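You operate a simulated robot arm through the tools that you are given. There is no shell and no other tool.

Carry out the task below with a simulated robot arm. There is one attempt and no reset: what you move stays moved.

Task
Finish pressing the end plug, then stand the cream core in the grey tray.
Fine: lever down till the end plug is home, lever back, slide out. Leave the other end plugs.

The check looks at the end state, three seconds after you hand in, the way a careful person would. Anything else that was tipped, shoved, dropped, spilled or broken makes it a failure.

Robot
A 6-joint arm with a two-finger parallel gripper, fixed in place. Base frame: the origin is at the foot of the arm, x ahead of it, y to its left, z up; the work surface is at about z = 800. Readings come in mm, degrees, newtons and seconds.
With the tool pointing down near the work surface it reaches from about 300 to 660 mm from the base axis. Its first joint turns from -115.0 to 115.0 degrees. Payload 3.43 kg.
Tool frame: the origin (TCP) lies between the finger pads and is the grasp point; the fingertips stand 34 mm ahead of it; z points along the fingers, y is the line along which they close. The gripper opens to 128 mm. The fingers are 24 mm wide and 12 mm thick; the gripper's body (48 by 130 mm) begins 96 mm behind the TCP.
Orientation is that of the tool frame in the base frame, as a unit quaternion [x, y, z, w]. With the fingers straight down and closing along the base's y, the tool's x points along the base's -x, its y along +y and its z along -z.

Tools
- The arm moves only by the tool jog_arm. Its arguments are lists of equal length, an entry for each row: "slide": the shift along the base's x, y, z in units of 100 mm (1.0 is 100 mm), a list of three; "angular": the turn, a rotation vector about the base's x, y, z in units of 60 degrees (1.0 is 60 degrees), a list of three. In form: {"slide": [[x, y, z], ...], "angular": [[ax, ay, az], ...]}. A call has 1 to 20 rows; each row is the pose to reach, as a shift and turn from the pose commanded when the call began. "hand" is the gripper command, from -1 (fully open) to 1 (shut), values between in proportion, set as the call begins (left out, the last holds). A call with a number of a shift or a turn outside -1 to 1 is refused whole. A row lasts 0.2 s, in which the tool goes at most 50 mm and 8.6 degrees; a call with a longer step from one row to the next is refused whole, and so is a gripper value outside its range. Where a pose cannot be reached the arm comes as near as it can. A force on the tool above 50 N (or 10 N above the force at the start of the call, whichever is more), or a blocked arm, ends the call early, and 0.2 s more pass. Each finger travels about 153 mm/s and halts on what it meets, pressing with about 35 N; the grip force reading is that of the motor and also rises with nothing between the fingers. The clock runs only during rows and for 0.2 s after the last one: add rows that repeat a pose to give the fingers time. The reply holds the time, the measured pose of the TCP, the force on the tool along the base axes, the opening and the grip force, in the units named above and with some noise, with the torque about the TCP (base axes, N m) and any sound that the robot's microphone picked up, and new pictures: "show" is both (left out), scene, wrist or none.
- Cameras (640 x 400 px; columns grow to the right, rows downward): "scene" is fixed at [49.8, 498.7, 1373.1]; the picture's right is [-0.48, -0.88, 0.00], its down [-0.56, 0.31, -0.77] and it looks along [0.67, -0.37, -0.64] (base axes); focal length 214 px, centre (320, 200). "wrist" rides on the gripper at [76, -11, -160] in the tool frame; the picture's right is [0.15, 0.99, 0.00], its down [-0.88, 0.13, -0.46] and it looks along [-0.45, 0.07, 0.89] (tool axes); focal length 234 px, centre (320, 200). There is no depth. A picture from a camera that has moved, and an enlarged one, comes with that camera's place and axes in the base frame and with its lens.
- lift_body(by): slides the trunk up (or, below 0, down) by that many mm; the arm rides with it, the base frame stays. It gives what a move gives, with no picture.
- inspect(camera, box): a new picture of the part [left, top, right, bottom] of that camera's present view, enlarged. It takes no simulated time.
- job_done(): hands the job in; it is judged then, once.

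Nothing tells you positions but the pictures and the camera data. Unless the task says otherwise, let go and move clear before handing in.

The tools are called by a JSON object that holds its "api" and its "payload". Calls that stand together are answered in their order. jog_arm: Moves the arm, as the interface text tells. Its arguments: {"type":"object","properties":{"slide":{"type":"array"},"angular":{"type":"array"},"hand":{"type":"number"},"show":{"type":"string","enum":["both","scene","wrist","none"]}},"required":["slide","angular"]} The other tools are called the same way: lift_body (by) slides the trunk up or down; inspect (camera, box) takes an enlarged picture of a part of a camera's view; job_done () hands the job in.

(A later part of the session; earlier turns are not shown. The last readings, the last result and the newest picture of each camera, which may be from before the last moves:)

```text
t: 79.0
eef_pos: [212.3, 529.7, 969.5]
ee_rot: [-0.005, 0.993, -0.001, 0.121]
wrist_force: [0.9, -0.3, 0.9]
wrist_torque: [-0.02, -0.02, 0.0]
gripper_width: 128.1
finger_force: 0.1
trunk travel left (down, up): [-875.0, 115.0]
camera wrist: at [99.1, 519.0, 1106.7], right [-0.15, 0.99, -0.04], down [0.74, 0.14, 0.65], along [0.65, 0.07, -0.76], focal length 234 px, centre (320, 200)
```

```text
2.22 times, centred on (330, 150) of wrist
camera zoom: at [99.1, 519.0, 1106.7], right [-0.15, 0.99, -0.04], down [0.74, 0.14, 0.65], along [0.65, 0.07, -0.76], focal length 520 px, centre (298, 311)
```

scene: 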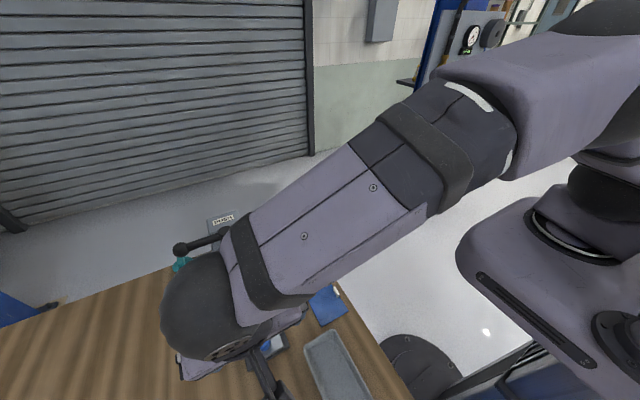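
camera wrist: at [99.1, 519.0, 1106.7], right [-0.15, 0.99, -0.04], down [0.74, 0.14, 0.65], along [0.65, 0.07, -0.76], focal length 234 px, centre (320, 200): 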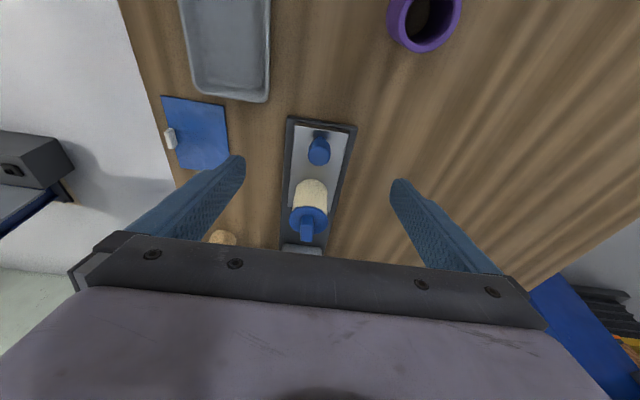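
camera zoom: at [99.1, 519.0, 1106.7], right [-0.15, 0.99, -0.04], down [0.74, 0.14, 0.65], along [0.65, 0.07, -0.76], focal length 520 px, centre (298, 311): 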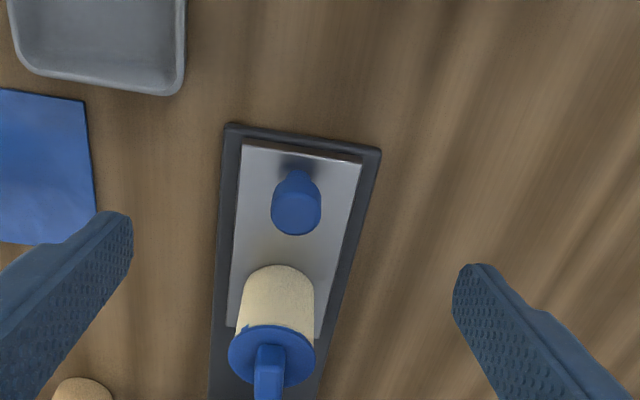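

The slide is fully out, with the core standing on it at about (326, 530): body z≈823–879, flange just above it, handle top at about 909. The flange is slightly wider than the body, so I want a tilted grasp that grips only the body below it. First I'll check I can reach the tray in that orientation, starting by rising.

{"api": "jog_arm", "payload": {"slide": [[0, -0.1, 0.2], [0, -0.2, 0.4], [0, -0.3, 0.6], [0, -0.4, 0.8], [0, -0.5, 0.8]], "angular": [[0, 0.1, 0], [0, 0.2, 0], [0, 0.25, 0], [0, 0.25, 0], [0, 0.25, 0]], "show": "none"}}

{"api": "jog_arm", "payload": {"slide": [[0, -0.05, 0], [0, -0.1, 0], [0, -0.15, 0], [0, -0.2, 0], [0, -0.25, 0], [0, -0.3, 0], [0, -0.3, 0], [0, -0.3, 0]], "angular": [[0, 0, 0.13], [0, 0, 0.26], [0, 0, 0.39], [0, 0, 0.52], [0, 0, 0.65], [0, 0, 0.78], [0, 0, 0.91], [0, 0, 1.0]], "hand": -0.15, "show": "scene"}}

```text
t: 80.2
eef_pos: [209.8, 480.4, 1046.9]
ee_rot: [-0.006, 1.0, 0.001, -0.01]
wrist_force: [-0.3, -0.5, 0.2]
wrist_torque: [0.01, 0.02, -0.01]
gripper_width: 128.1
finger_force: 0.0
trunk travel left (down, up): [-875.0, 115.0]
```

```text
t: 82.0
eef_pos: [209.4, 451.8, 1049.1]
ee_rot: [-0.505, 0.863, -0.005, -0.01]
wrist_force: [0.4, 0.4, -0.5]
wrist_torque: [-0.01, 0.0, 0.0]
gripper_width: 73.6
finger_force: 0.1
trunk travel left (down, up): [-875.0, 115.0]
```

scene: 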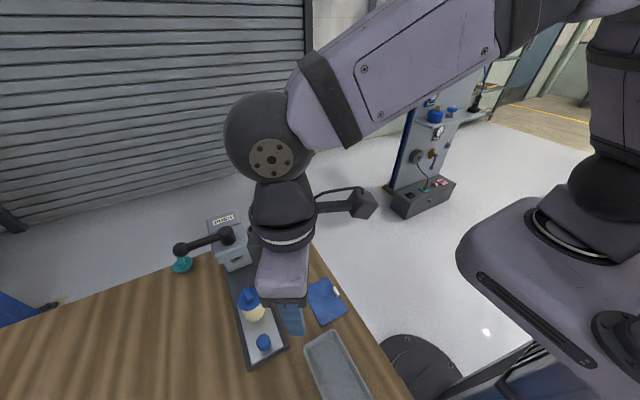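

{"api": "inspect", "payload": {"camera": "scene", "box": [215, 265, 305, 375]}}

{"api": "inspect", "payload": {"camera": "scene", "box": [290, 310, 400, 400]}}

```text
3.64 times, centred on (260, 320) of scene
camera zoom: at [49.8, 498.7, 1373.1], right [-0.48, -0.88, 0.0], down [-0.56, 0.31, -0.77], along [0.67, -0.37, -0.64], focal length 780 px, centre (538, -236)
```

zoom: 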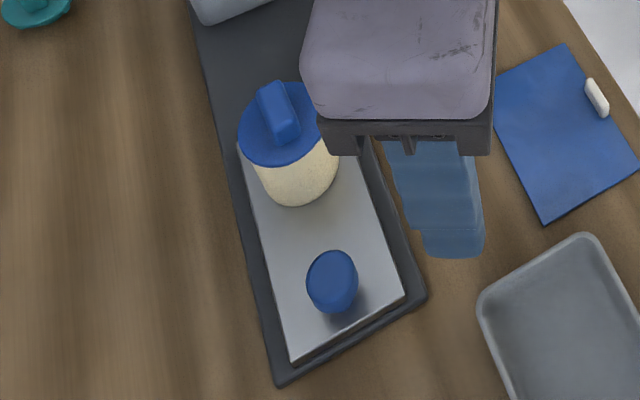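

```text
4.44 times, centred on (345, 355) of scene
camera zoom: at [49.8, 498.7, 1373.1], right [-0.48, -0.88, 0.0], down [-0.56, 0.31, -0.77], along [0.67, -0.37, -0.64], focal length 953 px, centre (209, -489)
```

zoom: 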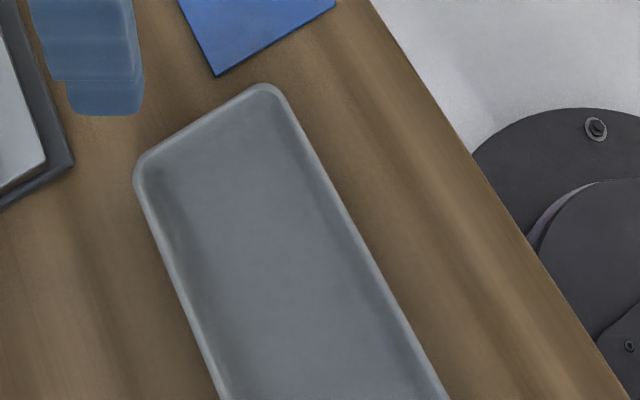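

{"api": "jog_arm", "payload": {"slide": [[0, 0, 0], [0, 0, 0], [0, 0, 0], [0, 0, 0], [0, 0, 0], [0, 0, 0], [0, 0, 0]], "angular": [[0, 0, 0.13], [0, 0, 0.26], [0, 0, 0.39], [0, 0, 0.52], [0, 0, 0.65], [0, 0, 0.76], [0, 0, 0.76]], "show": "none"}}

{"api": "jog_arm", "payload": {"slide": [[0, 0, -0.1], [-0.1, 0, -0.2], [-0.2, 0, -0.3], [-0.3, 0, -0.4], [-0.4, -0.1, -0.5], [-0.5, -0.2, -0.6], [-0.6, -0.3, -0.7], [-0.6, -0.3, -0.7]], "angular": [[0.12, 0.032, 0], [0.24, 0.064, 0], [0.36, 0.096, 0], [0.48, 0.129, 0], [0.6, 0.161, 0], [0.7245, 0.194, 0], [0.7245, 0.194, 0], [0.7245, 0.194, 0]]}}

```text
t: 83.6
eef_pos: [208.1, 451.2, 1047.9]
ee_rot: [0.8, -0.599, 0.007, 0.006]
wrist_force: [-0.4, 0.8, 0.0]
wrist_torque: [-0.01, 0.01, 0.0]
gripper_width: 73.5
finger_force: 0.1
trunk travel left (down, up): [-875.0, 115.0]
```

```text
t: 85.4
eef_pos: [150.0, 421.5, 977.7]
ee_rot: [0.741, -0.557, -0.294, -0.23]
wrist_force: [-0.1, 0.4, -0.5]
wrist_torque: [0.0, 0.04, 0.01]
gripper_width: 73.7
finger_force: 0.1
trunk travel left (down, up): [-875.0, 115.0]
camera wrist: at [204.1, 266.3, 1040.8], right [-0.92, -0.37, -0.11], down [-0.22, 0.27, 0.94], along [-0.32, 0.89, -0.33], focal length 234 px, centre (320, 200)
```

scene: 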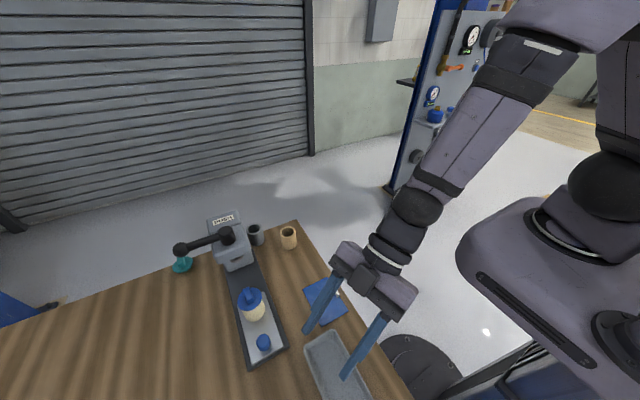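
wrist: 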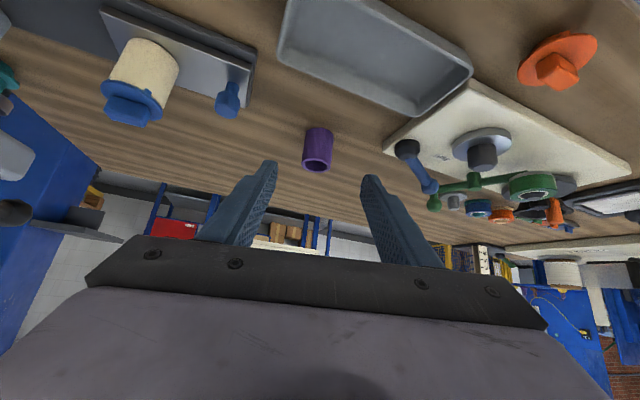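

This orientation is reachable over the tray (rim about x 10–200, y 382–455). I'll test reach at a lower height, staying inside the tray's opening.

{"api": "jog_arm", "payload": {"slide": [[-0.02, -0.04, -0.25], [-0.04, -0.08, -0.5], [-0.06, -0.12, -0.75], [-0.07, -0.13, -0.98], [-0.07, -0.13, -0.98]], "angular": [[0, 0, 0], [0, 0, 0], [0, 0, 0], [0, 0, 0], [0, 0, 0]]}}

{"api": "inspect", "payload": {"camera": "scene", "box": [280, 290, 420, 400]}}

```text
t: 86.6
eef_pos: [157.1, 429.5, 899.9]
ee_rot: [0.743, -0.559, -0.296, -0.22]
wrist_force: [0.0, 0.0, 0.0]
wrist_torque: [0.03, 0.01, 0.02]
gripper_width: 73.4
finger_force: 0.1
out of reach, approached as far as the arm can: row 2, 3, 4, 5
trunk travel left (down, up): [-875.0, 115.0]
camera wrist: at [213.2, 276.5, 964.1], right [-0.92, -0.38, -0.1], down [-0.21, 0.28, 0.94], along [-0.33, 0.88, -0.34], focal length 234 px, centre (320, 200)
```

scene: 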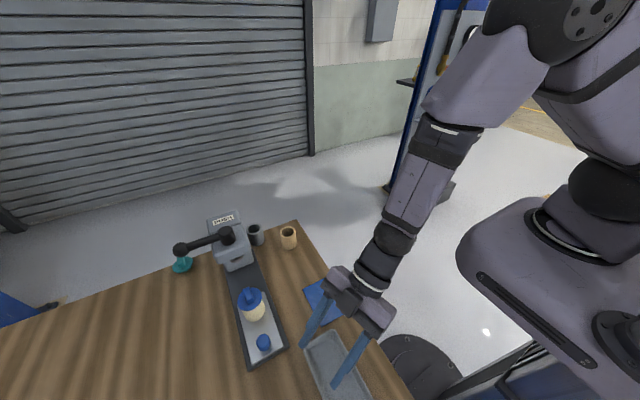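
wrist: 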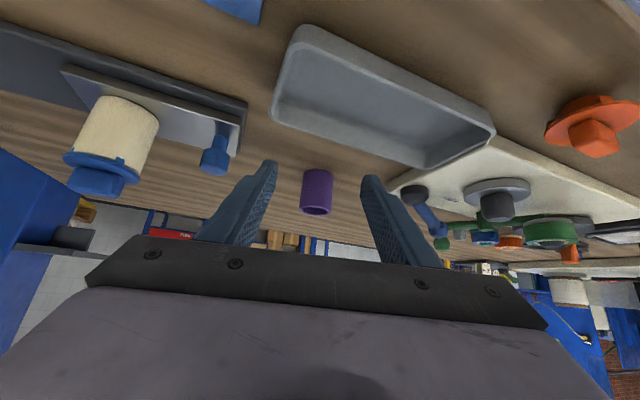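

```text
3.64 times, centred on (350, 345) of scene
camera zoom: at [49.8, 498.7, 1373.1], right [-0.48, -0.88, 0.0], down [-0.56, 0.31, -0.77], along [0.67, -0.37, -0.64], focal length 780 px, centre (211, -327)
```

zoom: 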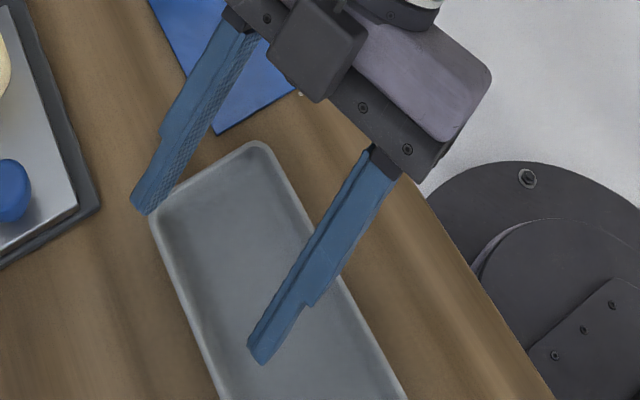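

Lower heights hit a limit with the trunk this high. I'll raise the tool, lower the trunk, and retest.

{"api": "jog_arm", "payload": {"slide": [[0, 0, 0.3], [0, 0, 0.6], [0, 0, 0.9], [0, 0, 1.0], [0, 0, 1.0]], "angular": [[0, 0, 0], [0, 0, 0], [0, 0, 0], [0, 0, 0], [0, 0, 0]], "show": "none"}}

{"api": "jog_arm", "payload": {"slide": [[0, 0, 0.3], [0, 0, 0.5], [0, 0, 0.5]], "angular": [[0, 0, 0], [0, 0, 0], [0, 0, 0]], "show": "none"}}

```text
t: 87.8
eef_pos: [156.8, 432.0, 1000.6]
ee_rot: [0.742, -0.557, -0.294, -0.229]
wrist_force: [0.2, -0.1, 0.0]
wrist_torque: [0.01, 0.0, -0.02]
gripper_width: 73.5
finger_force: 0.0
trunk travel left (down, up): [-875.0, 115.0]
```

```text
t: 88.6
eef_pos: [157.5, 429.6, 1052.3]
ee_rot: [0.742, -0.557, -0.294, -0.229]
wrist_force: [0.5, -0.5, 0.6]
wrist_torque: [-0.02, 0.01, 0.01]
gripper_width: 73.6
finger_force: 0.0
trunk travel left (down, up): [-875.0, 115.0]
```

{"api": "lift_body", "payload": {"by": -150}}

{"api": "jog_arm", "payload": {"slide": [[-0.05, -0.07, -0.1], [-0.1, -0.15, -0.2], [-0.14, -0.21, -0.35], [-0.14, -0.21, -0.5], [-0.14, -0.21, -0.5]], "angular": [[0, 0, 0], [0, 0, 0], [0, 0, 0], [0, 0, 0], [0, 0, 0]]}}

{"api": "inspect", "payload": {"camera": "scene", "box": [280, 290, 420, 400]}}

```text
t: 90.3
eef_pos: [157.9, 432.1, 900.6]
ee_rot: [0.742, -0.557, -0.294, -0.229]
wrist_force: [-0.6, -0.8, -0.2]
wrist_torque: [-0.03, 0.03, 0.01]
gripper_width: 73.5
finger_force: 0.0
trunk travel left (down, up): [-725.0, 265.0]
```

```text
t: 91.5
eef_pos: [143.2, 409.1, 850.6]
ee_rot: [0.741, -0.558, -0.294, -0.231]
wrist_force: [0.0, -0.5, -0.9]
wrist_torque: [0.01, 0.02, 0.02]
gripper_width: 73.5
finger_force: 0.0
trunk travel left (down, up): [-725.0, 265.0]
camera wrist: at [198.1, 253.8, 913.0], right [-0.92, -0.37, -0.11], down [-0.23, 0.27, 0.94], along [-0.32, 0.89, -0.33], focal length 234 px, centre (320, 200)
```

scene: 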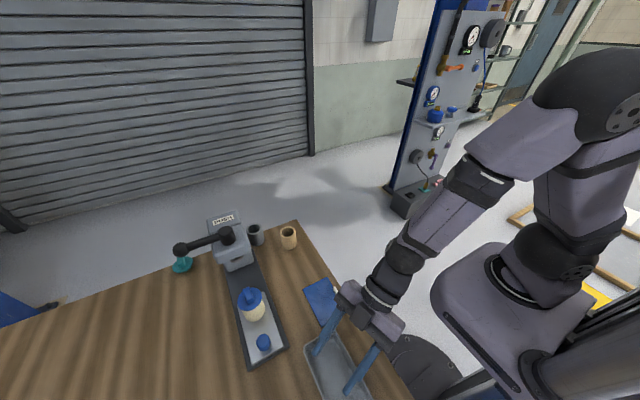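
wrist: 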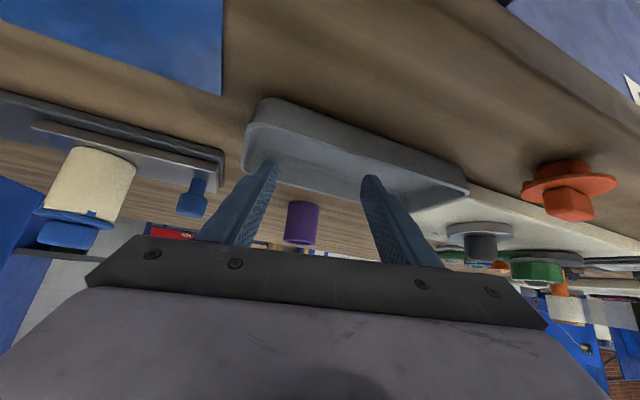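

```text
3.64 times, centred on (350, 345) of scene
camera zoom: at [49.8, 498.7, 1373.1], right [-0.48, -0.88, 0.0], down [-0.56, 0.31, -0.77], along [0.67, -0.37, -0.64], focal length 780 px, centre (211, -327)
```

zoom: 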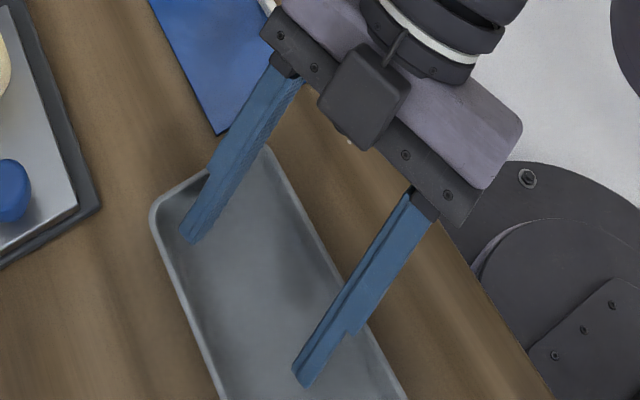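

It's reachable with the trunk lowered. Now I'll go and pick the core: rise, yaw to point outward (about 60°), and move to the pre-grasp position.

{"api": "jog_arm", "payload": {"slide": [[0, 0, 0.3], [0, 0, 0.6], [0, 0, 0.9], [0.1, 0.05, 1.0], [0.25, 0.1, 1.0], [0.4, 0.15, 1.0], [0.6, 0.2, 1.0], [0.8, 0.3, 1.0], [1.0, 0.4, 1.0], [1.0, 0.4, 1.0]], "angular": [[0, 0, 0], [0, 0, 0], [0, 0, 0], [0, 0, -0.12], [0, 0, -0.24], [0, 0, -0.36], [0, 0, -0.48], [0, 0, -0.6], [0, 0, -0.72], [0, 0, -0.75]]}}

```text
t: 93.7
eef_pos: [303.3, 411.7, 940.5]
ee_rot: [-0.472, 0.799, 0.185, 0.324]
wrist_force: [0.8, -0.5, 0.1]
wrist_torque: [0.04, 0.01, 0.04]
gripper_width: 73.5
finger_force: 0.0
out of reach, approached as far as the arm can: row 8, 9, 10
trunk travel left (down, up): [-725.0, 265.0]
camera wrist: at [233.0, 263.7, 1003.8], right [-0.92, 0.39, -0.11], down [0.03, 0.35, 0.94], along [0.4, 0.85, -0.33], focal length 234 px, centre (320, 200)
```

scene: 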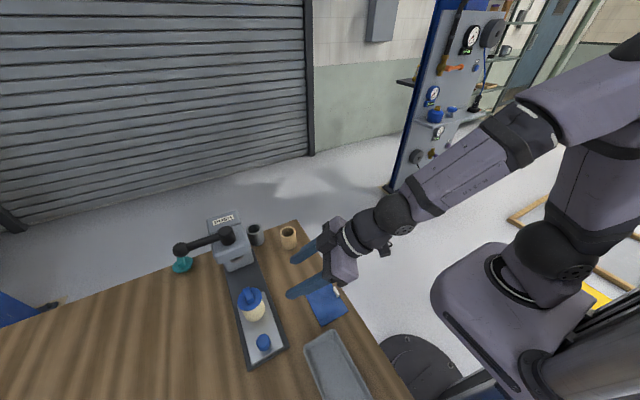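
wrist: 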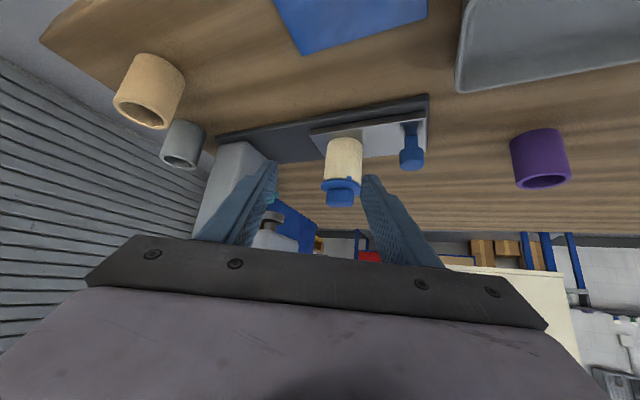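

{"api": "inspect", "payload": {"camera": "wrist", "box": [290, 110, 450, 220]}}

```text
3.64 times, centred on (370, 165) of wrist
camera zoom: at [233.0, 263.7, 1003.8], right [-0.92, 0.39, -0.11], down [0.03, 0.35, 0.94], along [0.4, 0.85, -0.33], focal length 852 px, centre (138, 327)
```

zoom: 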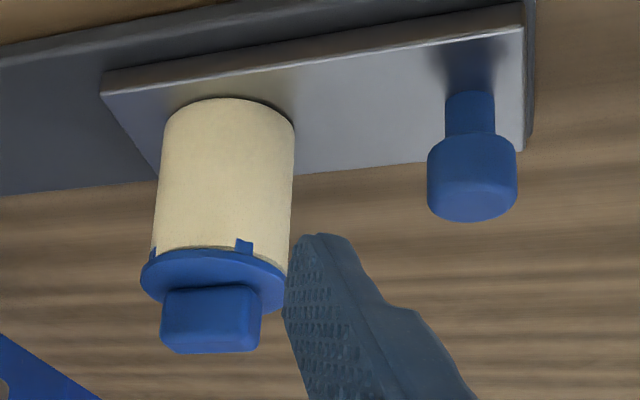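

The core axis is at about (329.5, 529). I'll move to the pre-grasp point 80 mm back along the tool axis.

{"api": "jog_arm", "payload": {"slide": [[-0.02, 0.15, 0.0], [-0.04, 0.3, -0.05], [-0.06, 0.45, -0.12], [-0.06, 0.6, -0.24], [-0.06, 0.6, -0.24]], "angular": [[0, 0, 0], [0, 0, 0], [0, 0, 0], [0, 0, 0], [0, 0, 0]]}}

{"api": "inspect", "payload": {"camera": "wrist", "box": [240, 80, 440, 250]}}

```text
t: 94.9
eef_pos: [236.9, 510.3, 927.5]
ee_rot: [-0.471, 0.798, 0.184, 0.326]
wrist_force: [-0.6, -0.4, -0.8]
wrist_torque: [0.0, -0.01, 0.05]
gripper_width: 73.4
finger_force: 0.2
out of reach, approached as far as the arm can: row 1, 2
trunk travel left (down, up): [-725.0, 265.0]
camera wrist: at [164.2, 361.6, 990.2], right [-0.91, 0.39, -0.11], down [0.03, 0.35, 0.94], along [0.4, 0.85, -0.33], focal length 234 px, centre (320, 200)
```

scene: 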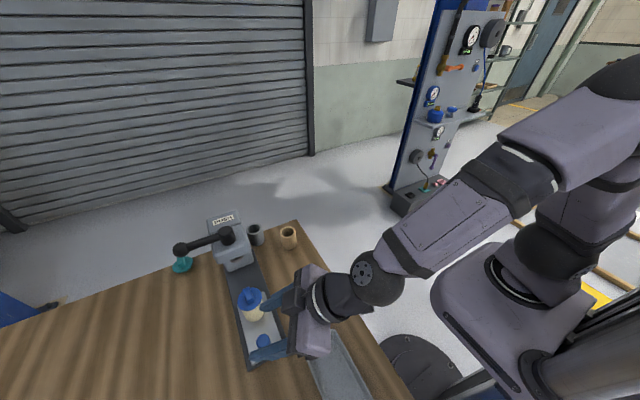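
wrist: 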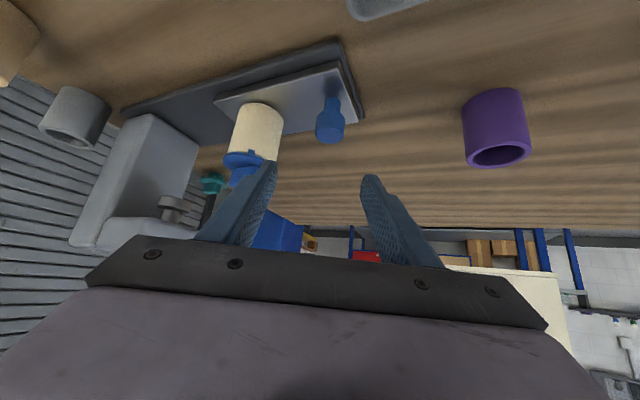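

```text
2.35 times, centred on (340, 165) of wrist
camera zoom: at [164.2, 361.6, 990.2], right [-0.91, 0.39, -0.11], down [0.03, 0.35, 0.94], along [0.4, 0.85, -0.33], focal length 551 px, centre (273, 282)
```

zoom: 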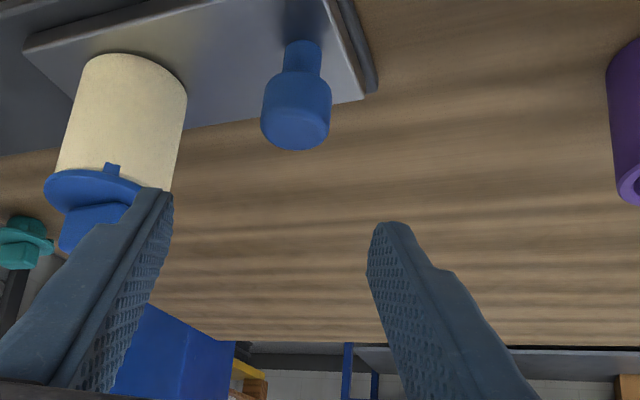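

The call used the originally commanded pose as its base, so I ended up beside the core rather than behind it. Nothing touched (zero force). I'll route back away from the core and then over to the pre-grasp point.

{"api": "jog_arm", "payload": {"slide": [[-0.05, -0.2, 0.1], [0.1, -0.35, 0.15], [0.3, -0.38, 0.12], [0.48, -0.38, 0.05], [0.6, -0.38, -0.05], [0.6, -0.38, -0.1], [0.6, -0.38, -0.1]], "angular": [[0, 0, 0], [0, 0, 0], [0, 0, 0], [0, 0, 0], [0, 0, 0], [0, 0, 0], [0, 0, 0]]}}

{"api": "inspect", "payload": {"camera": "wrist", "box": [240, 80, 440, 250]}}

```text
t: 96.5
eef_pos: [297.3, 471.3, 916.5]
ee_rot: [-0.472, 0.799, 0.183, 0.324]
wrist_force: [-0.1, 1.3, -0.8]
wrist_torque: [0.02, 0.02, -0.01]
gripper_width: 73.9
finger_force: 0.0
trunk travel left (down, up): [-725.0, 265.0]
camera wrist: at [225.6, 323.6, 978.8], right [-0.91, 0.39, -0.11], down [0.03, 0.35, 0.94], along [0.4, 0.85, -0.33], focal length 234 px, centre (320, 200)
```

scene: 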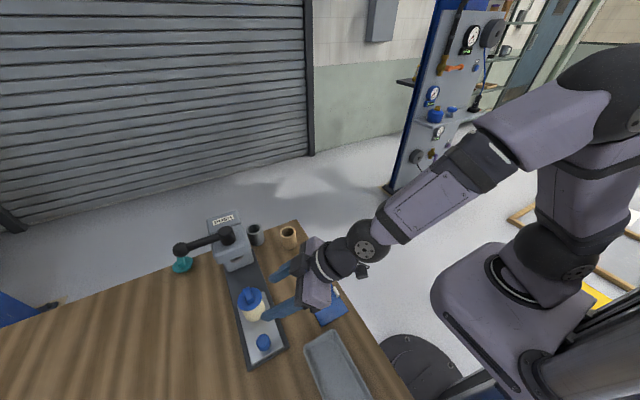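
wrist: 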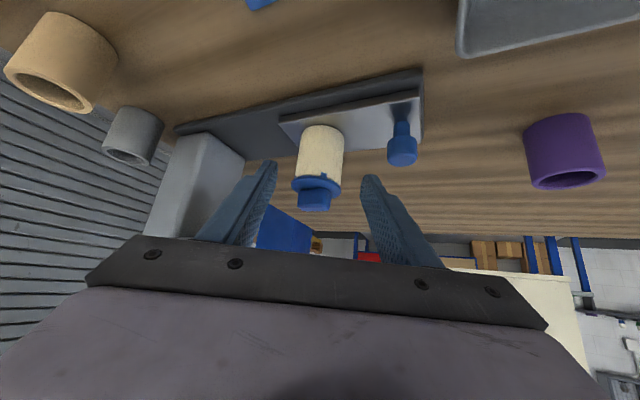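

```text
2.35 times, centred on (340, 165) of wrist
camera zoom: at [225.6, 323.6, 978.8], right [-0.91, 0.39, -0.11], down [0.03, 0.35, 0.94], along [0.4, 0.85, -0.33], focal length 551 px, centre (273, 282)
```

zoom: 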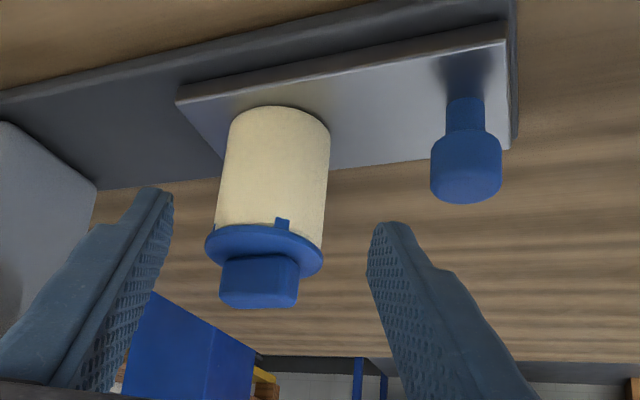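

Now I'm in position with the core centered between the fingers. I'll advance along the tool axis to the grasp in stages.

{"api": "jog_arm", "payload": {"slide": [[0.05, 0.1, -0.115], [0.1, 0.2, -0.23], [0.15, 0.28, -0.33], [0.19, 0.34, -0.4], [0.19, 0.34, -0.4]], "angular": [[0, 0, 0], [0, 0, 0], [0, 0, 0], [0, 0, 0], [0, 0, 0]]}}

{"api": "inspect", "payload": {"camera": "wrist", "box": [240, 100, 440, 260]}}

{"api": "inspect", "payload": {"camera": "scene", "box": [200, 250, 340, 370]}}

```text
t: 97.7
eef_pos: [317.3, 507.0, 875.6]
ee_rot: [-0.472, 0.798, 0.185, 0.326]
wrist_force: [-0.3, 0.0, 0.2]
wrist_torque: [0.0, 0.0, 0.0]
gripper_width: 73.7
finger_force: 0.1
trunk travel left (down, up): [-725.0, 265.0]
camera wrist: at [245.8, 357.6, 939.2], right [-0.91, 0.39, -0.11], down [0.03, 0.35, 0.94], along [0.4, 0.85, -0.33], focal length 234 px, centre (320, 200)
```

scene: 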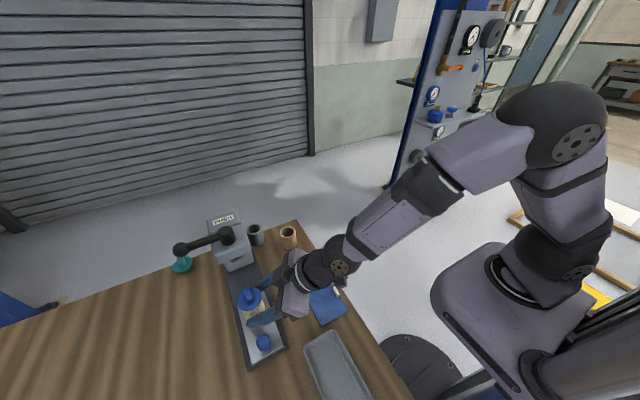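
wrist: 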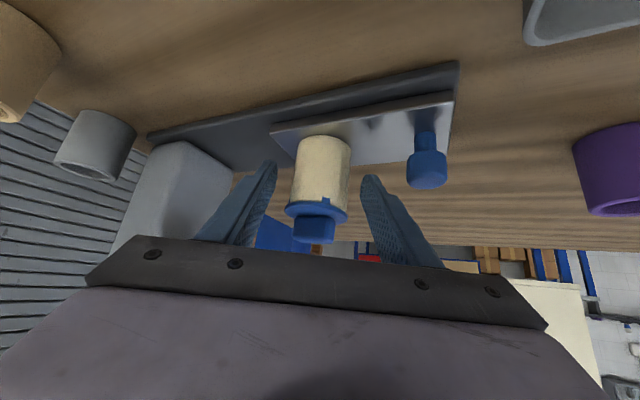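

```text
2.50 times, centred on (340, 180) of wrist
camera zoom: at [245.8, 357.6, 939.2], right [-0.91, 0.39, -0.11], down [0.03, 0.35, 0.94], along [0.4, 0.85, -0.33], focal length 585 px, centre (270, 250)
```

zoom: 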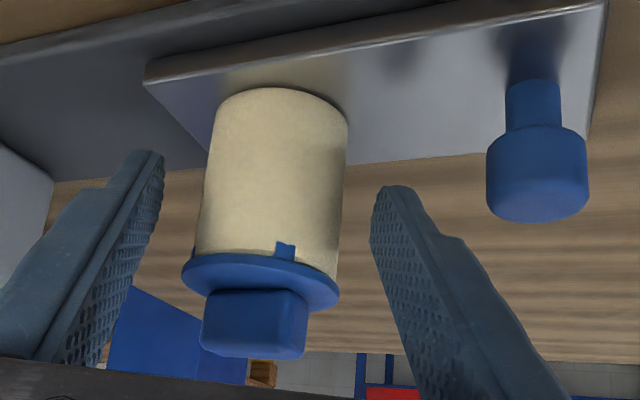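

```text
3.33 times, centred on (270, 310) of scene
camera zoom: at [49.8, 498.7, 1373.1], right [-0.48, -0.88, 0.0], down [-0.56, 0.31, -0.77], along [0.67, -0.37, -0.64], focal length 715 px, centre (487, -167)
```

zoom: 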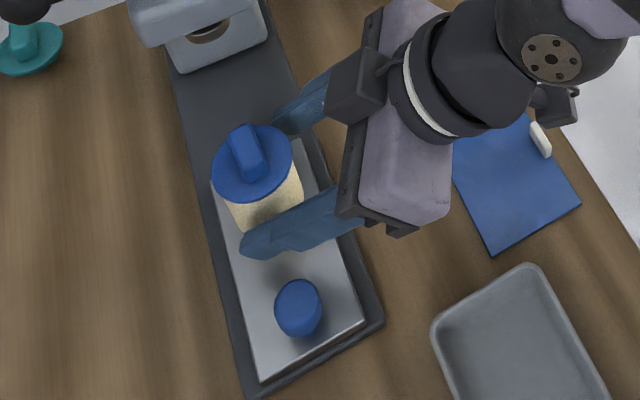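

Alignment is good: lateral error is under 1 mm. I'll advance the final 22 mm gently.

{"api": "jog_arm", "payload": {"slide": [[0.025, 0.045, -0.055], [0.05, 0.09, -0.11], [0.07, 0.13, -0.155], [0.07, 0.13, -0.155]], "angular": [[0, 0, 0], [0, 0, 0], [0, 0, 0], [0, 0, 0]]}}

{"api": "inspect", "payload": {"camera": "wrist", "box": [240, 100, 440, 260]}}

{"api": "inspect", "payload": {"camera": "scene", "box": [210, 270, 310, 350]}}

```text
t: 98.7
eef_pos: [322.5, 518.7, 860.6]
ee_rot: [-0.473, 0.799, 0.184, 0.324]
wrist_force: [-0.1, 0.4, 0.3]
wrist_torque: [0.0, -0.03, -0.01]
gripper_width: 73.4
finger_force: 0.0
trunk travel left (down, up): [-725.0, 265.0]
camera wrist: at [252.0, 370.2, 923.9], right [-0.91, 0.39, -0.11], down [0.03, 0.35, 0.94], along [0.4, 0.85, -0.33], focal length 234 px, centre (320, 200)
```

scene: 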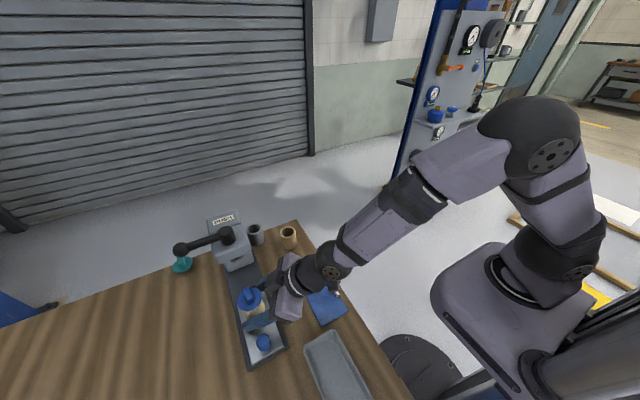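
wrist: 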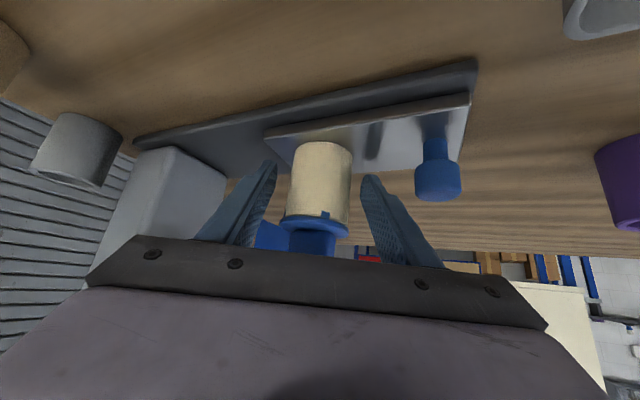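

```text
2.50 times, centred on (340, 180) of wrist
camera zoom: at [252.0, 370.2, 923.9], right [-0.91, 0.39, -0.11], down [0.03, 0.35, 0.94], along [0.4, 0.85, -0.33], focal length 585 px, centre (270, 250)
```

zoom: 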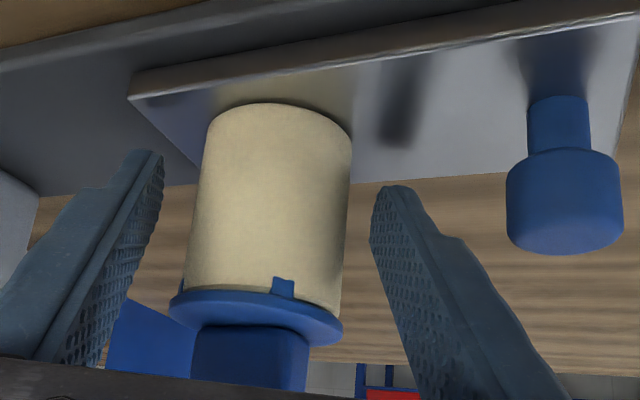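

```text
5.00 times, centred on (260, 310) of scene
camera zoom: at [49.8, 498.7, 1373.1], right [-0.48, -0.88, 0.0], down [-0.56, 0.31, -0.77], along [0.67, -0.37, -0.64], focal length 1072 px, centre (620, -350)
```

zoom: 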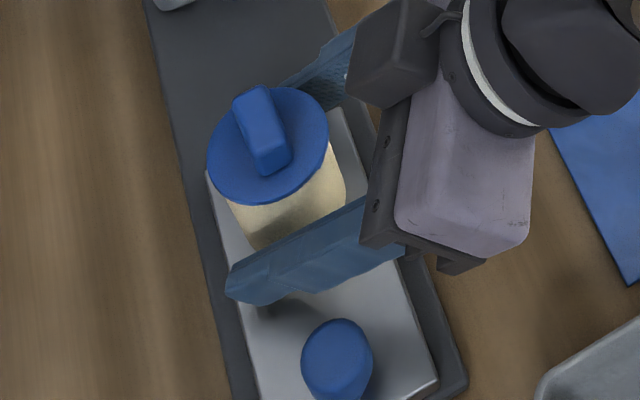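

The core is centered on the finger midplane and the fingers sit below the flange. I'll close on the body.

{"api": "jog_arm", "payload": {"slide": [[0, 0, 0], [0, 0, 0], [0, 0, 0], [0, 0, 0]], "angular": [[0, 0, 0], [0, 0, 0], [0, 0, 0], [0, 0, 0]], "hand": 0.8}}

{"api": "inspect", "payload": {"camera": "wrist", "box": [240, 100, 440, 260]}}

{"api": "inspect", "payload": {"camera": "scene", "box": [210, 270, 310, 350]}}

```text
t: 99.7
eef_pos: [323.4, 518.0, 862.0]
ee_rot: [-0.473, 0.798, 0.185, 0.324]
wrist_force: [-0.2, -0.5, 0.2]
wrist_torque: [0.02, 0.02, -0.02]
gripper_width: 45.2
finger_force: 35.2
trunk travel left (down, up): [-725.0, 265.0]
camera wrist: at [251.9, 370.0, 924.1], right [-0.91, 0.39, -0.11], down [0.03, 0.35, 0.94], along [0.4, 0.85, -0.33], focal length 234 px, centre (320, 200)
```

scene: 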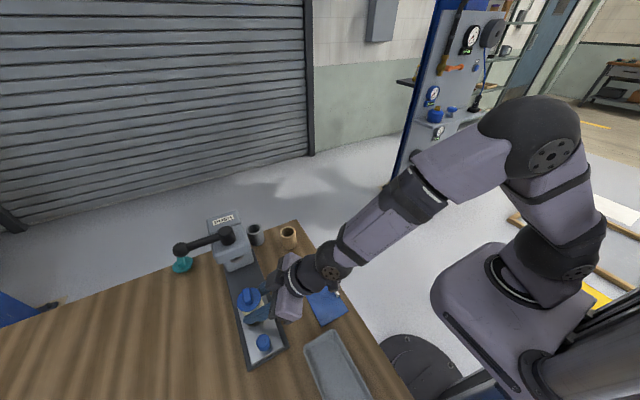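
wrist: 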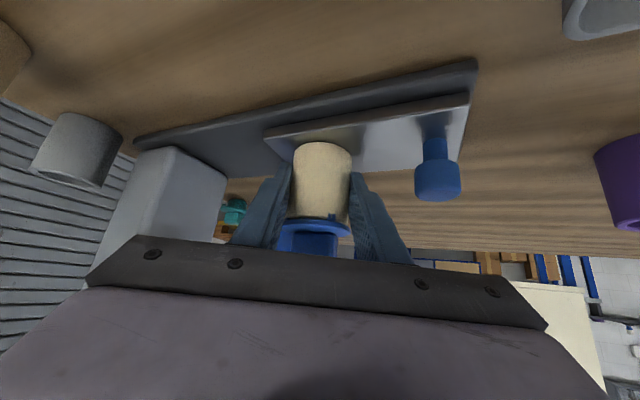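

```text
2.50 times, centred on (340, 180) of wrist
camera zoom: at [251.9, 370.0, 924.1], right [-0.91, 0.39, -0.11], down [0.03, 0.35, 0.94], along [0.4, 0.85, -0.33], focal length 585 px, centre (270, 250)
```

zoom: 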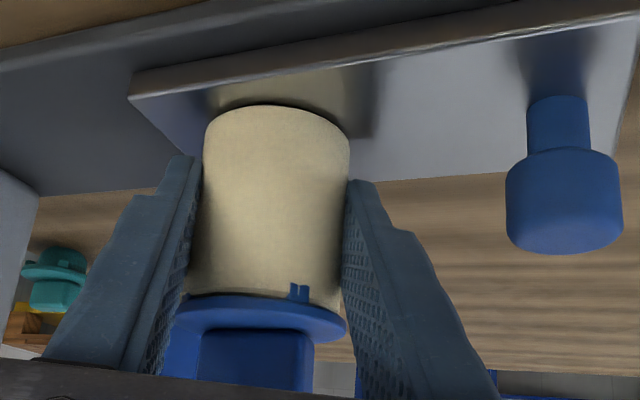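

```text
5.00 times, centred on (260, 310) of scene
camera zoom: at [49.8, 498.7, 1373.1], right [-0.48, -0.88, 0.0], down [-0.56, 0.31, -0.77], along [0.67, -0.37, -0.64], focal length 1072 px, centre (620, -350)
```

zoom: 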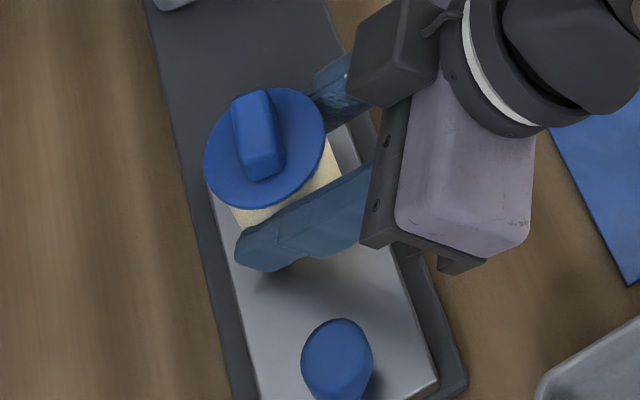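

Gripped firmly (45 mm width, 35 N) and the core is still upright. I'll lift slowly and check.

{"api": "jog_arm", "payload": {"slide": [[0, 0, 0.03], [0, 0, 0.08], [0, 0, 0.15], [0, 0, 0.25], [0, 0, 0.4], [0, 0, 0.4]], "angular": [[0, 0, 0], [0, 0, 0], [0, 0, 0], [0, 0, 0], [0, 0, 0], [0, 0, 0]]}}

{"api": "inspect", "payload": {"camera": "wrist", "box": [240, 100, 440, 260]}}

```text
t: 101.1
eef_pos: [324.1, 518.7, 901.2]
ee_rot: [-0.473, 0.798, 0.184, 0.324]
wrist_force: [0.2, 0.1, -1.1]
wrist_torque: [0.03, 0.03, 0.03]
gripper_width: 45.4
finger_force: 35.1
trunk travel left (down, up): [-725.0, 265.0]
camera wrist: at [251.9, 370.8, 963.5], right [-0.91, 0.39, -0.11], down [0.03, 0.35, 0.94], along [0.4, 0.85, -0.33], focal length 234 px, centre (320, 200)
```

scene: 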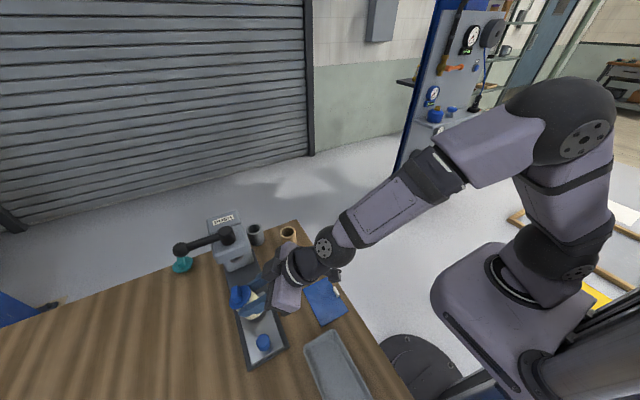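
wrist: 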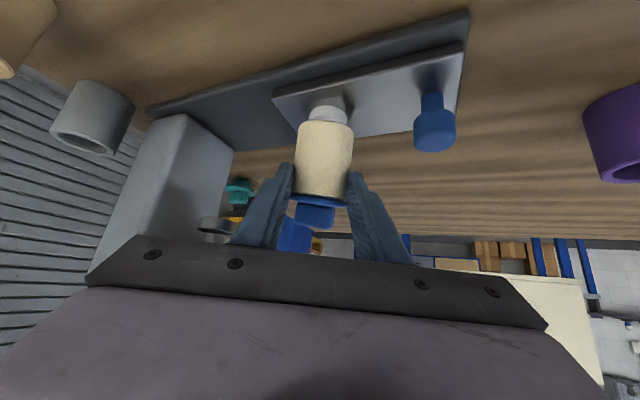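

```text
2.50 times, centred on (340, 180) of wrist
camera zoom: at [251.9, 370.8, 963.5], right [-0.91, 0.39, -0.11], down [0.03, 0.35, 0.94], along [0.4, 0.85, -0.33], focal length 585 px, centre (270, 250)
```

zoom: 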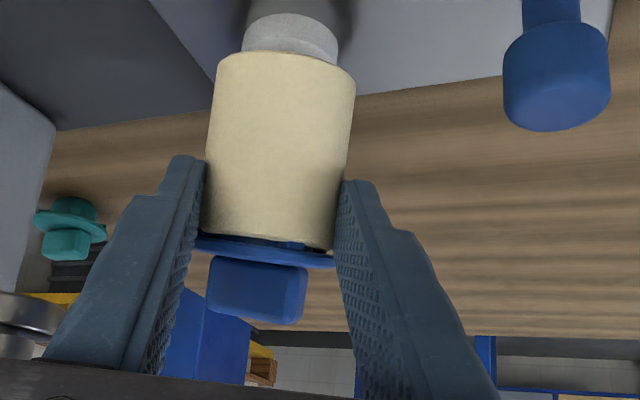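

The core came up, but there's a locating boss on the slide inside the core, and the core seems to have slipped about 18 mm in the grip. I'll hold and check whether it's stable.

{"api": "jog_arm", "payload": {"slide": [[0, 0, 0], [0, 0, 0], [0, 0, 0], [0, 0, 0]], "angular": [[0, 0, 0], [0, 0, 0], [0, 0, 0], [0, 0, 0]], "hand": 1, "show": "none"}}

{"api": "inspect", "payload": {"camera": "wrist", "box": [240, 80, 440, 260]}}

{"api": "inspect", "payload": {"camera": "scene", "box": [210, 260, 310, 350]}}

```text
t: 102.1
eef_pos: [323.7, 517.8, 900.9]
ee_rot: [-0.472, 0.799, 0.184, 0.325]
wrist_force: [0.4, 0.4, -1.2]
wrist_torque: [0.02, 0.0, -0.02]
gripper_width: 45.5
finger_force: 35.2
trunk travel left (down, up): [-725.0, 265.0]
```

```text
2.22 times, centred on (340, 170) of wrist
camera zoom: at [251.9, 370.7, 963.4], right [-0.91, 0.39, -0.11], down [0.03, 0.35, 0.94], along [0.4, 0.85, -0.33], focal length 520 px, centre (276, 267)
```

zoom: 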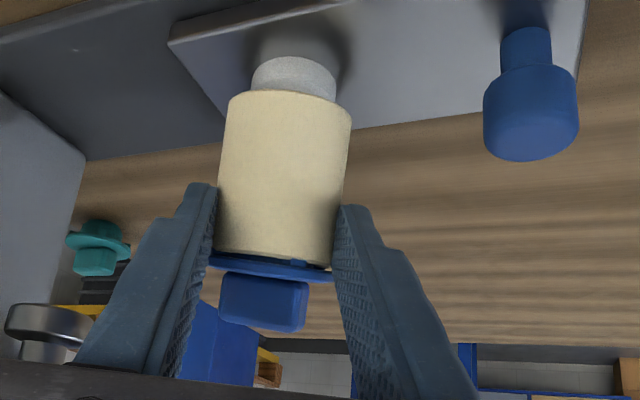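

```text
4.44 times, centred on (260, 305) of scene
camera zoom: at [49.8, 498.7, 1373.1], right [-0.48, -0.88, 0.0], down [-0.56, 0.31, -0.77], along [0.67, -0.37, -0.64], focal length 953 px, centre (587, -267)
```

zoom: 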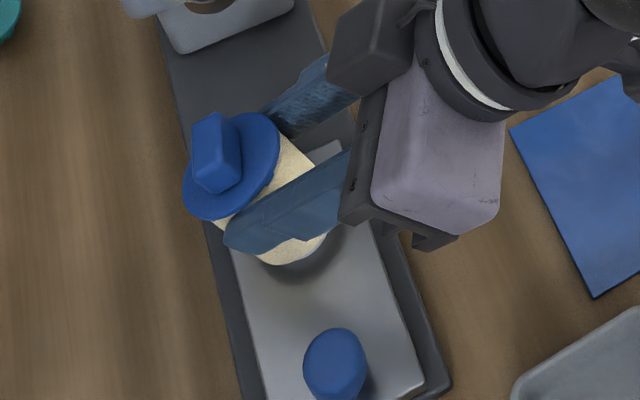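

The core has tilted forward about 16° and slid in the grip while on the boss, but it's stable now: constant −1.2 N, its weight. I'll lift another 6 mm to see whether it follows the tool.

{"api": "jog_arm", "payload": {"slide": [[0, 0, 0.02], [0, 0, 0.04], [0, 0, 0.06], [0, 0, 0.06]], "angular": [[0, 0, 0], [0, 0, 0], [0, 0, 0], [0, 0, 0]], "show": "none"}}

{"api": "inspect", "payload": {"camera": "wrist", "box": [240, 80, 440, 260]}}

{"api": "inspect", "payload": {"camera": "scene", "box": [210, 260, 310, 350]}}

```text
t: 103.1
eef_pos: [322.9, 518.6, 907.3]
ee_rot: [-0.473, 0.798, 0.184, 0.325]
wrist_force: [0.6, -0.3, -0.2]
wrist_torque: [-0.02, 0.01, -0.02]
gripper_width: 45.4
finger_force: 35.1
trunk travel left (down, up): [-725.0, 265.0]
```

```text
2.22 times, centred on (340, 170) of wrist
camera zoom: at [250.9, 370.5, 969.9], right [-0.91, 0.39, -0.11], down [0.03, 0.35, 0.94], along [0.4, 0.85, -0.33], focal length 520 px, centre (276, 267)
```

zoom: 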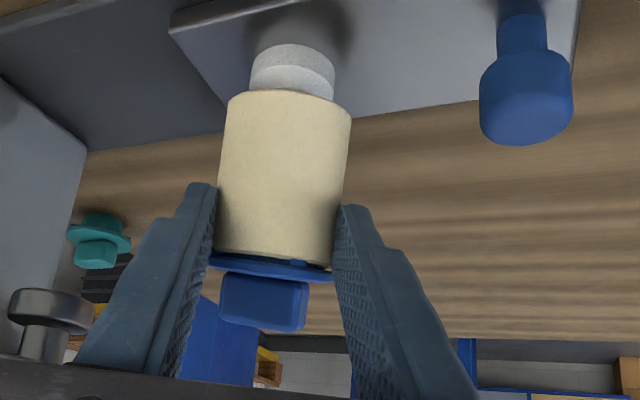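

```text
4.44 times, centred on (260, 305) of scene
camera zoom: at [49.8, 498.7, 1373.1], right [-0.48, -0.88, 0.0], down [-0.56, 0.31, -0.77], along [0.67, -0.37, -0.64], focal length 953 px, centre (587, -267)
```

zoom: 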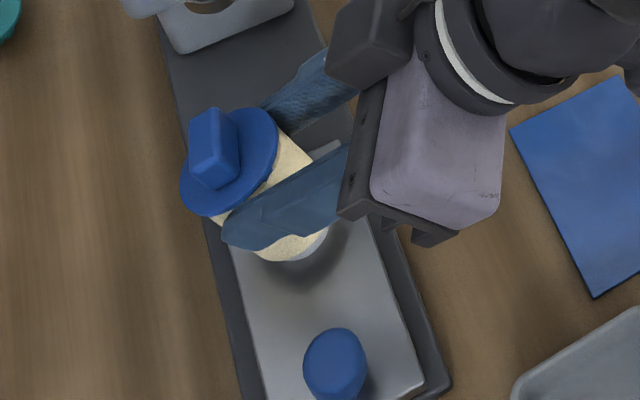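

The core now follows the tool with no further slip, and the boss top is clear of it. I'll lift slowly well above everything.

{"api": "jog_arm", "payload": {"slide": [[0, 0, 0.03], [0, 0, 0.08], [0, 0, 0.14], [0, 0, 0.2], [0, 0, 0.27], [0, 0, 0.34], [0, 0, 0.41], [0, 0, 0.48], [0, 0, 0.53], [0, 0, 0.55], [0, 0, 0.55]], "angular": [[0, 0, 0], [0, 0, 0], [0, 0, 0], [0, 0, 0], [0, 0, 0], [0, 0, 0], [0, 0, 0], [0, 0, 0], [0, 0, 0], [0, 0, 0], [0, 0, 0]]}}

{"api": "inspect", "payload": {"camera": "wrist", "box": [240, 80, 440, 260]}}

{"api": "inspect", "payload": {"camera": "scene", "box": [200, 240, 320, 350]}}

```text
t: 105.5
eef_pos: [322.4, 518.4, 962.6]
ee_rot: [-0.472, 0.799, 0.183, 0.325]
wrist_force: [-0.1, 0.9, -0.7]
wrist_torque: [0.0, 0.03, -0.01]
gripper_width: 45.3
finger_force: 35.1
trunk travel left (down, up): [-725.0, 265.0]
camera wrist: at [250.6, 370.8, 1025.0], right [-0.91, 0.39, -0.11], down [0.03, 0.35, 0.94], along [0.4, 0.85, -0.33], focal length 234 px, centre (320, 200)
```

scene: 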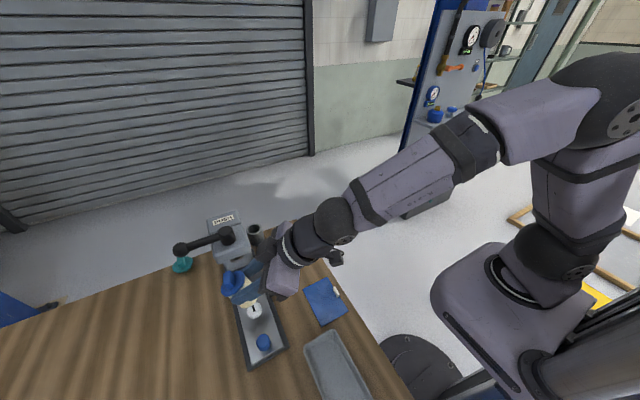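
wrist: 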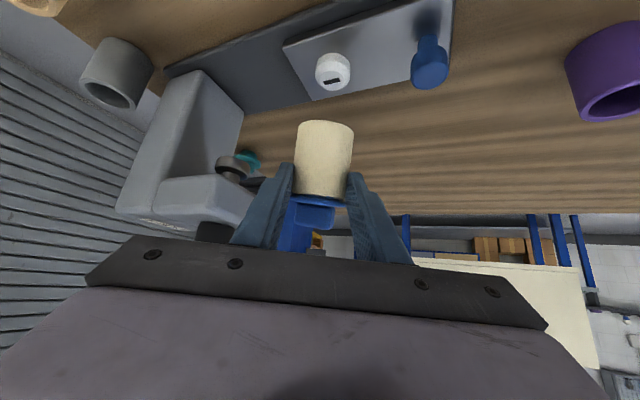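

```text
2.22 times, centred on (340, 170) of wrist
camera zoom: at [250.6, 370.8, 1025.0], right [-0.91, 0.39, -0.11], down [0.03, 0.35, 0.94], along [0.4, 0.85, -0.33], focal length 520 px, centre (276, 267)
```

zoom: 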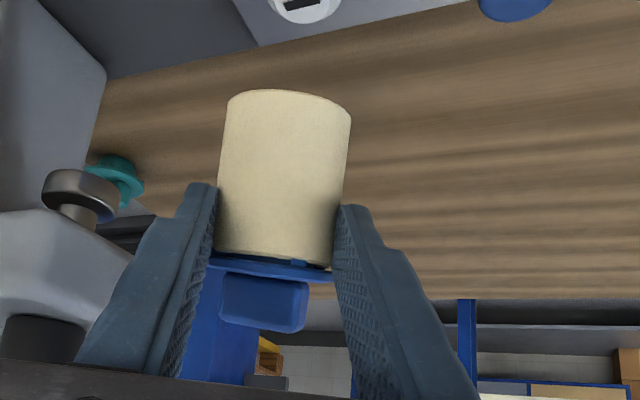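

```text
3.64 times, centred on (260, 295) of scene
camera zoom: at [49.8, 498.7, 1373.1], right [-0.48, -0.88, 0.0], down [-0.56, 0.31, -0.77], along [0.67, -0.37, -0.64], focal length 780 px, centre (538, -146)
```

zoom: 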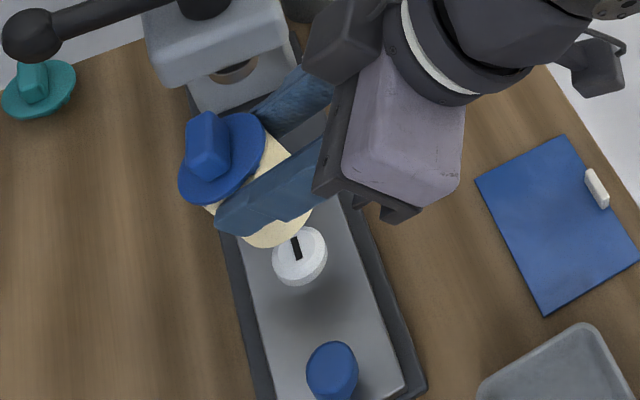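

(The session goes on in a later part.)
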